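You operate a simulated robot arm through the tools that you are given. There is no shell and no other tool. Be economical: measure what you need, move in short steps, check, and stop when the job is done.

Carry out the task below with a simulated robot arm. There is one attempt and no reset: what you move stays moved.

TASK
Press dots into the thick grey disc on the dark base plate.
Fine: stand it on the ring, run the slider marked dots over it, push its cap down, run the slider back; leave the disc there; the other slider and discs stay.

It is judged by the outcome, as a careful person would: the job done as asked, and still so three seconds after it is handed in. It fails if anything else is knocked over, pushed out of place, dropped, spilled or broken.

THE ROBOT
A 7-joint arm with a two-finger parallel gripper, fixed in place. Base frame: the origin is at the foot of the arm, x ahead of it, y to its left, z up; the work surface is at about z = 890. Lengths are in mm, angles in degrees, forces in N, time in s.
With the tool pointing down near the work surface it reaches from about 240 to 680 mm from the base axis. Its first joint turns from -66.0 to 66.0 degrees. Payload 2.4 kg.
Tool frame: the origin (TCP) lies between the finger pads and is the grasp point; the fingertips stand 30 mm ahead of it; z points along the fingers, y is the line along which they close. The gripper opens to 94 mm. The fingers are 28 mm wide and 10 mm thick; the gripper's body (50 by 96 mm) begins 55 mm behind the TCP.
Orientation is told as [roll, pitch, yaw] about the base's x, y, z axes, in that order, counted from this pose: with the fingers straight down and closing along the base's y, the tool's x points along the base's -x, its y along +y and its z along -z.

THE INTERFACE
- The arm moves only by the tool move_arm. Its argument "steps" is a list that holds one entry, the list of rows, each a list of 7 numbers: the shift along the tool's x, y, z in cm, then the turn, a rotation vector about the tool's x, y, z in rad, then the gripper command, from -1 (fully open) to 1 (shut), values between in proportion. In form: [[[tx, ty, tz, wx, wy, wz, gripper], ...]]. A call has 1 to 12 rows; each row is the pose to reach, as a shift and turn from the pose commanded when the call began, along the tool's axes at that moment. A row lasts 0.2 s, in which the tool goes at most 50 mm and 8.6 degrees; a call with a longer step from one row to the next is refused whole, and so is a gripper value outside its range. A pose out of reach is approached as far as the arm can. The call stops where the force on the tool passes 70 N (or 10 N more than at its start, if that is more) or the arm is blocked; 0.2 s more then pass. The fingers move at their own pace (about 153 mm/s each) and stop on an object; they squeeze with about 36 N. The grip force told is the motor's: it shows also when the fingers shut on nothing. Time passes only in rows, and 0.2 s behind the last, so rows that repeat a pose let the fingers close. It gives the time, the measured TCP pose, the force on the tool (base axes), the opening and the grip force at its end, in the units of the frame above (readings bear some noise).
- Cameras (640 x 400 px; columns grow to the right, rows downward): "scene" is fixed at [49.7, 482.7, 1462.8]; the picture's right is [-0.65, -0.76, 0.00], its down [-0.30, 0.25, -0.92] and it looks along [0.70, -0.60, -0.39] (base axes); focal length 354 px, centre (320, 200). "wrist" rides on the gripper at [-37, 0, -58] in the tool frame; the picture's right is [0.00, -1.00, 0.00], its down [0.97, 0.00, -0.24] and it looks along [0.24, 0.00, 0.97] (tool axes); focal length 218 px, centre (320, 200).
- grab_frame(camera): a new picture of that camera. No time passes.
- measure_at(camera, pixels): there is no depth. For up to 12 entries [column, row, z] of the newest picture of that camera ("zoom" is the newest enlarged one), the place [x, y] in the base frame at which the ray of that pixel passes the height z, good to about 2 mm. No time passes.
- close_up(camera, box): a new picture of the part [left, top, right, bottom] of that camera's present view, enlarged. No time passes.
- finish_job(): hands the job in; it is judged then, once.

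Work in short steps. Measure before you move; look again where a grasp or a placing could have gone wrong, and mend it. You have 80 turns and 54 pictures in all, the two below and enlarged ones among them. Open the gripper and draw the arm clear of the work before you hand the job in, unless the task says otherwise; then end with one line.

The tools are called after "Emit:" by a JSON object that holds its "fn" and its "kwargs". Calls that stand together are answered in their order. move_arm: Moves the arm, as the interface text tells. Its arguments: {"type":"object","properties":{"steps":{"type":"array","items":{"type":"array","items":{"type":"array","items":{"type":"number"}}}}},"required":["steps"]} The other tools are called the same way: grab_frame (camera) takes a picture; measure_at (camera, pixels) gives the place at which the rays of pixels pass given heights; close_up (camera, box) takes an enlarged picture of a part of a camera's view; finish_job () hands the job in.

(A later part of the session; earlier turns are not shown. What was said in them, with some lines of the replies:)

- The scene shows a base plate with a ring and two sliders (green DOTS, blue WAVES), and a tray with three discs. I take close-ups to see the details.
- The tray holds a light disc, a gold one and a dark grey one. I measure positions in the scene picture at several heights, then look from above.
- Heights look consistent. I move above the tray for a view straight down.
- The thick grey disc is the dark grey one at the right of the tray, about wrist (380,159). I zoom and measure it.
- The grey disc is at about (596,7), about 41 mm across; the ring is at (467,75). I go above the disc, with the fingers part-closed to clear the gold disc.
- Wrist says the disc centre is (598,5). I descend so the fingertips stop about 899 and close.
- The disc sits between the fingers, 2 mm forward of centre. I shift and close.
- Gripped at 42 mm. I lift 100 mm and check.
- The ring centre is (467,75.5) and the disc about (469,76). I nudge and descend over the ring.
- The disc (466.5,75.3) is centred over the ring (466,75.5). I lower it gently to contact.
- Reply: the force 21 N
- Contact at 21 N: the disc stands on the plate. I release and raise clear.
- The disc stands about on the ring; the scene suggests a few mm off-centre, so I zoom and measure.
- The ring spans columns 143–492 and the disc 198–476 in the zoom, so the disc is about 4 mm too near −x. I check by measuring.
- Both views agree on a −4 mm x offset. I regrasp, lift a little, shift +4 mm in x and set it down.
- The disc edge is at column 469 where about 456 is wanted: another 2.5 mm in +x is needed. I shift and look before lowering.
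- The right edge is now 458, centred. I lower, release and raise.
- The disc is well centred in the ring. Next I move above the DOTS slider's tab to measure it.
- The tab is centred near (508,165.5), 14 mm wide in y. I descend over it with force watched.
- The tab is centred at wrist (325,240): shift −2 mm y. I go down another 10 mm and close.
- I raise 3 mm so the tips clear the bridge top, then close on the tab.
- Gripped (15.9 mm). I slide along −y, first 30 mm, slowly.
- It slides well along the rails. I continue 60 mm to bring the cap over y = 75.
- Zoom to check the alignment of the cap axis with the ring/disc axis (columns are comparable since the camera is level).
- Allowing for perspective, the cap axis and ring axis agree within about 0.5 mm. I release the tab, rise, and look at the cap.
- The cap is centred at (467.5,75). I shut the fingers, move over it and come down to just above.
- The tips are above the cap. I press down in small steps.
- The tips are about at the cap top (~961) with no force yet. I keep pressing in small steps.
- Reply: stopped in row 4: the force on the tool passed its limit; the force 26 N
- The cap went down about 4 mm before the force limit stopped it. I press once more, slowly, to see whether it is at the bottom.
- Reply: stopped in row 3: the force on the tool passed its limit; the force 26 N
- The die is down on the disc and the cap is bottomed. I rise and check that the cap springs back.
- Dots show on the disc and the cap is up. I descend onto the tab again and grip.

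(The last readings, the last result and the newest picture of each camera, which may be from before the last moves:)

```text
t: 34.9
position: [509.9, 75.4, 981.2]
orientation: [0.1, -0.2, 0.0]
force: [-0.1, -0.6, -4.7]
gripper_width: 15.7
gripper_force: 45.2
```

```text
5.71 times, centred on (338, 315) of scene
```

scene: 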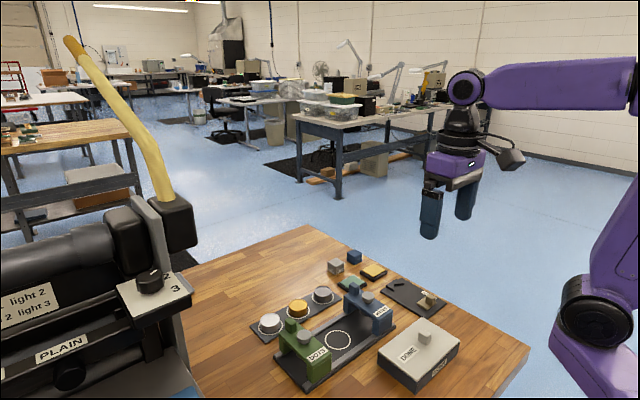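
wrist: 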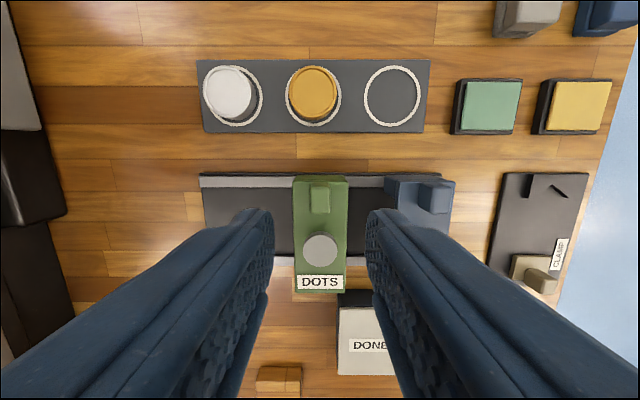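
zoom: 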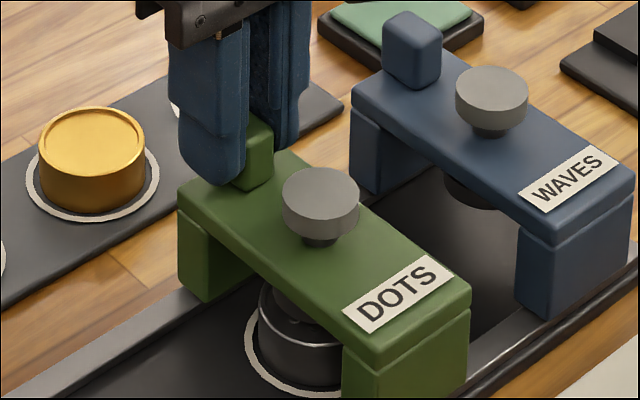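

Gripped. I run the slider back 90 mm along +y.

Emit:
{"fn": "move_arm", "kwargs": {"steps": [[[0, 0.6, 0, 0, 0, 0, 1], [0, 1.4, 0, 0, 0, 0, 1], [0, 2.2, 0, 0, 0, 0, 1], [0, 3.0, 0, 0, 0, 0, 1], [0, 3.8, 0, 0, 0, 0, 1], [0, 4.6, 0, 0, 0, 0, 1], [0, 5.4, 0, 0, 0, 0, 1], [0, 6.2, 0, 0, 0, 0, 1], [0, 7.0, 0, 0, 0, 0, 1], [0, 7.8, 0, 0, 0, 0, 1], [0, 8.5, 0, 0, 0, 0, 1], [0, 9.0, 0, 0, 0, 0, 1]]]}}

Emit:
{"fn": "close_up", "kwargs": {"camera": "scene", "box": [260, 280, 420, 400]}}

```text
t: 37.5
position: [508.0, 165.4, 981.4]
orientation: [0.1, -0.1, 0.1]
force: [1.7, -2.7, -26.6]
gripper_width: 15.8
gripper_force: 44.8
```

```text
3.33 times, centred on (340, 340) of scene
```

zoom: 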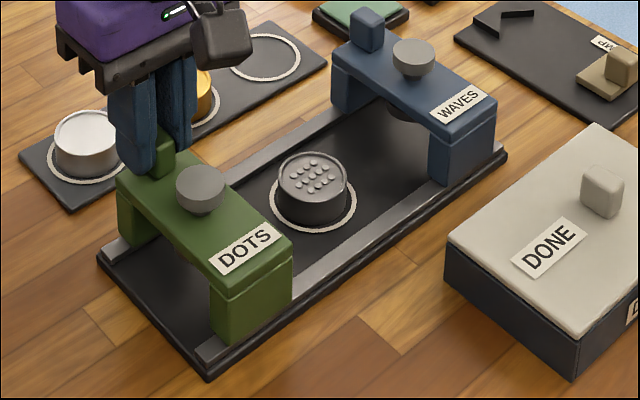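

The disc carries dots and the slider is back. I release, rise and draw clear.

Emit:
{"fn": "move_arm", "kwargs": {"steps": [[[0, 0, 0, 0, 0, 0, 0.3], [0, 0, 0, 0, 0, 0, 0.3], [0, 0, -0.5, 0, 0, 0, 0.3], [0, 0, -4, 0, 0, 0, 0.3], [0, 0, -8.5, 0, 0, 0, 0.3], [0, 0, -13, 0, 0, 0, 0], [0, -1, -17, 0, 0, 0, -0.5], [4, -4, -18, 0, 0, 0, -1], [8, -7, -18, 0, 0, 0, -1], [11, -10, -18, 0, 0, 0, -1], [14, -13, -18, 0, 0, 0, -1], [14, -13, -18, 0, 0, 0, -1]]]}}

Emit:
{"fn": "grab_frame", "kwargs": {"camera": "scene"}}

Emit:
{"fn": "close_up", "kwargs": {"camera": "scene", "box": [230, 230, 470, 400]}}

```text
refused: row 8 steps farther than a row can; nothing moved
```

```text
9 pictures are left
```

scene: 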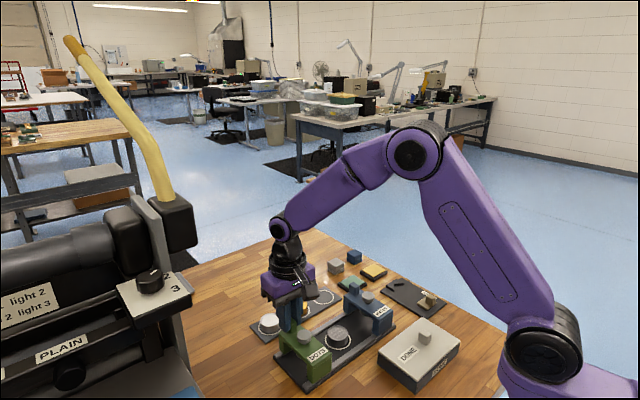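

```text
2.35 times, centred on (350, 315) of scene
```

zoom: 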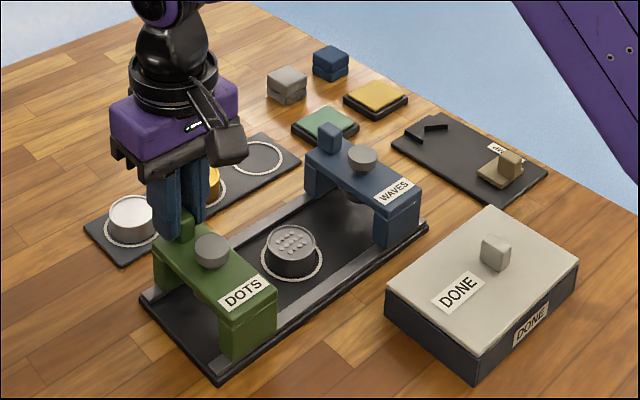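

The slider is back where it began (cap at zoom (211,250), as at the start). The call was refused, so I repeat it with shorter steps.

Emit:
{"fn": "move_arm", "kwargs": {"steps": [[[0, 0, 0, 0, 0, 0, 0.3], [0, 0, 0, 0, 0, 0, 0.3], [0, 0, -0.5, 0, 0, 0, 0.3], [0, 0, -4, 0, 0, 0, 0.3], [0, 0, -8.5, 0, 0, 0, 0.3], [0, 0, -13, 0, 0, 0, 0], [0, 0, -17, 0, 0, 0, -0.5], [3, -3, -17, 0, 0, 0, -1], [6, -6, -17, 0, 0, 0, -1], [9, -9, -17, 0, 0, 0, -1], [12, -12, -17, 0, 0, 0, -1], [15, -15, -17, 0, 0, 0, -1]]]}}

Emit:
{"fn": "close_up", "kwargs": {"camera": "scene", "box": [230, 230, 470, 400]}}

```text
t: 40.1
position: [360.0, 15.3, 1152.9]
orientation: [0.1, -0.2, 0.1]
force: [-0.4, 0.1, 0.6]
gripper_width: 94.0
gripper_force: 0.1
```

```text
2.35 times, centred on (350, 315) of scene
```

zoom: 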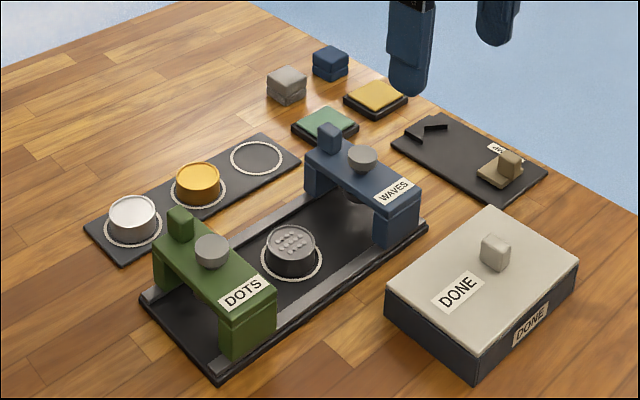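

Everything is in place, the disc is dotted on the ring, and the arm is clear with the gripper open. I hand it in.

Emit:
{"fn": "finish_job", "kwargs": {}}

```text
The job is handed in.
```

The grey disc stands on the ring with dots pressed into it, the DOTS slider is back at its start, and the other slider and discs were not moved.
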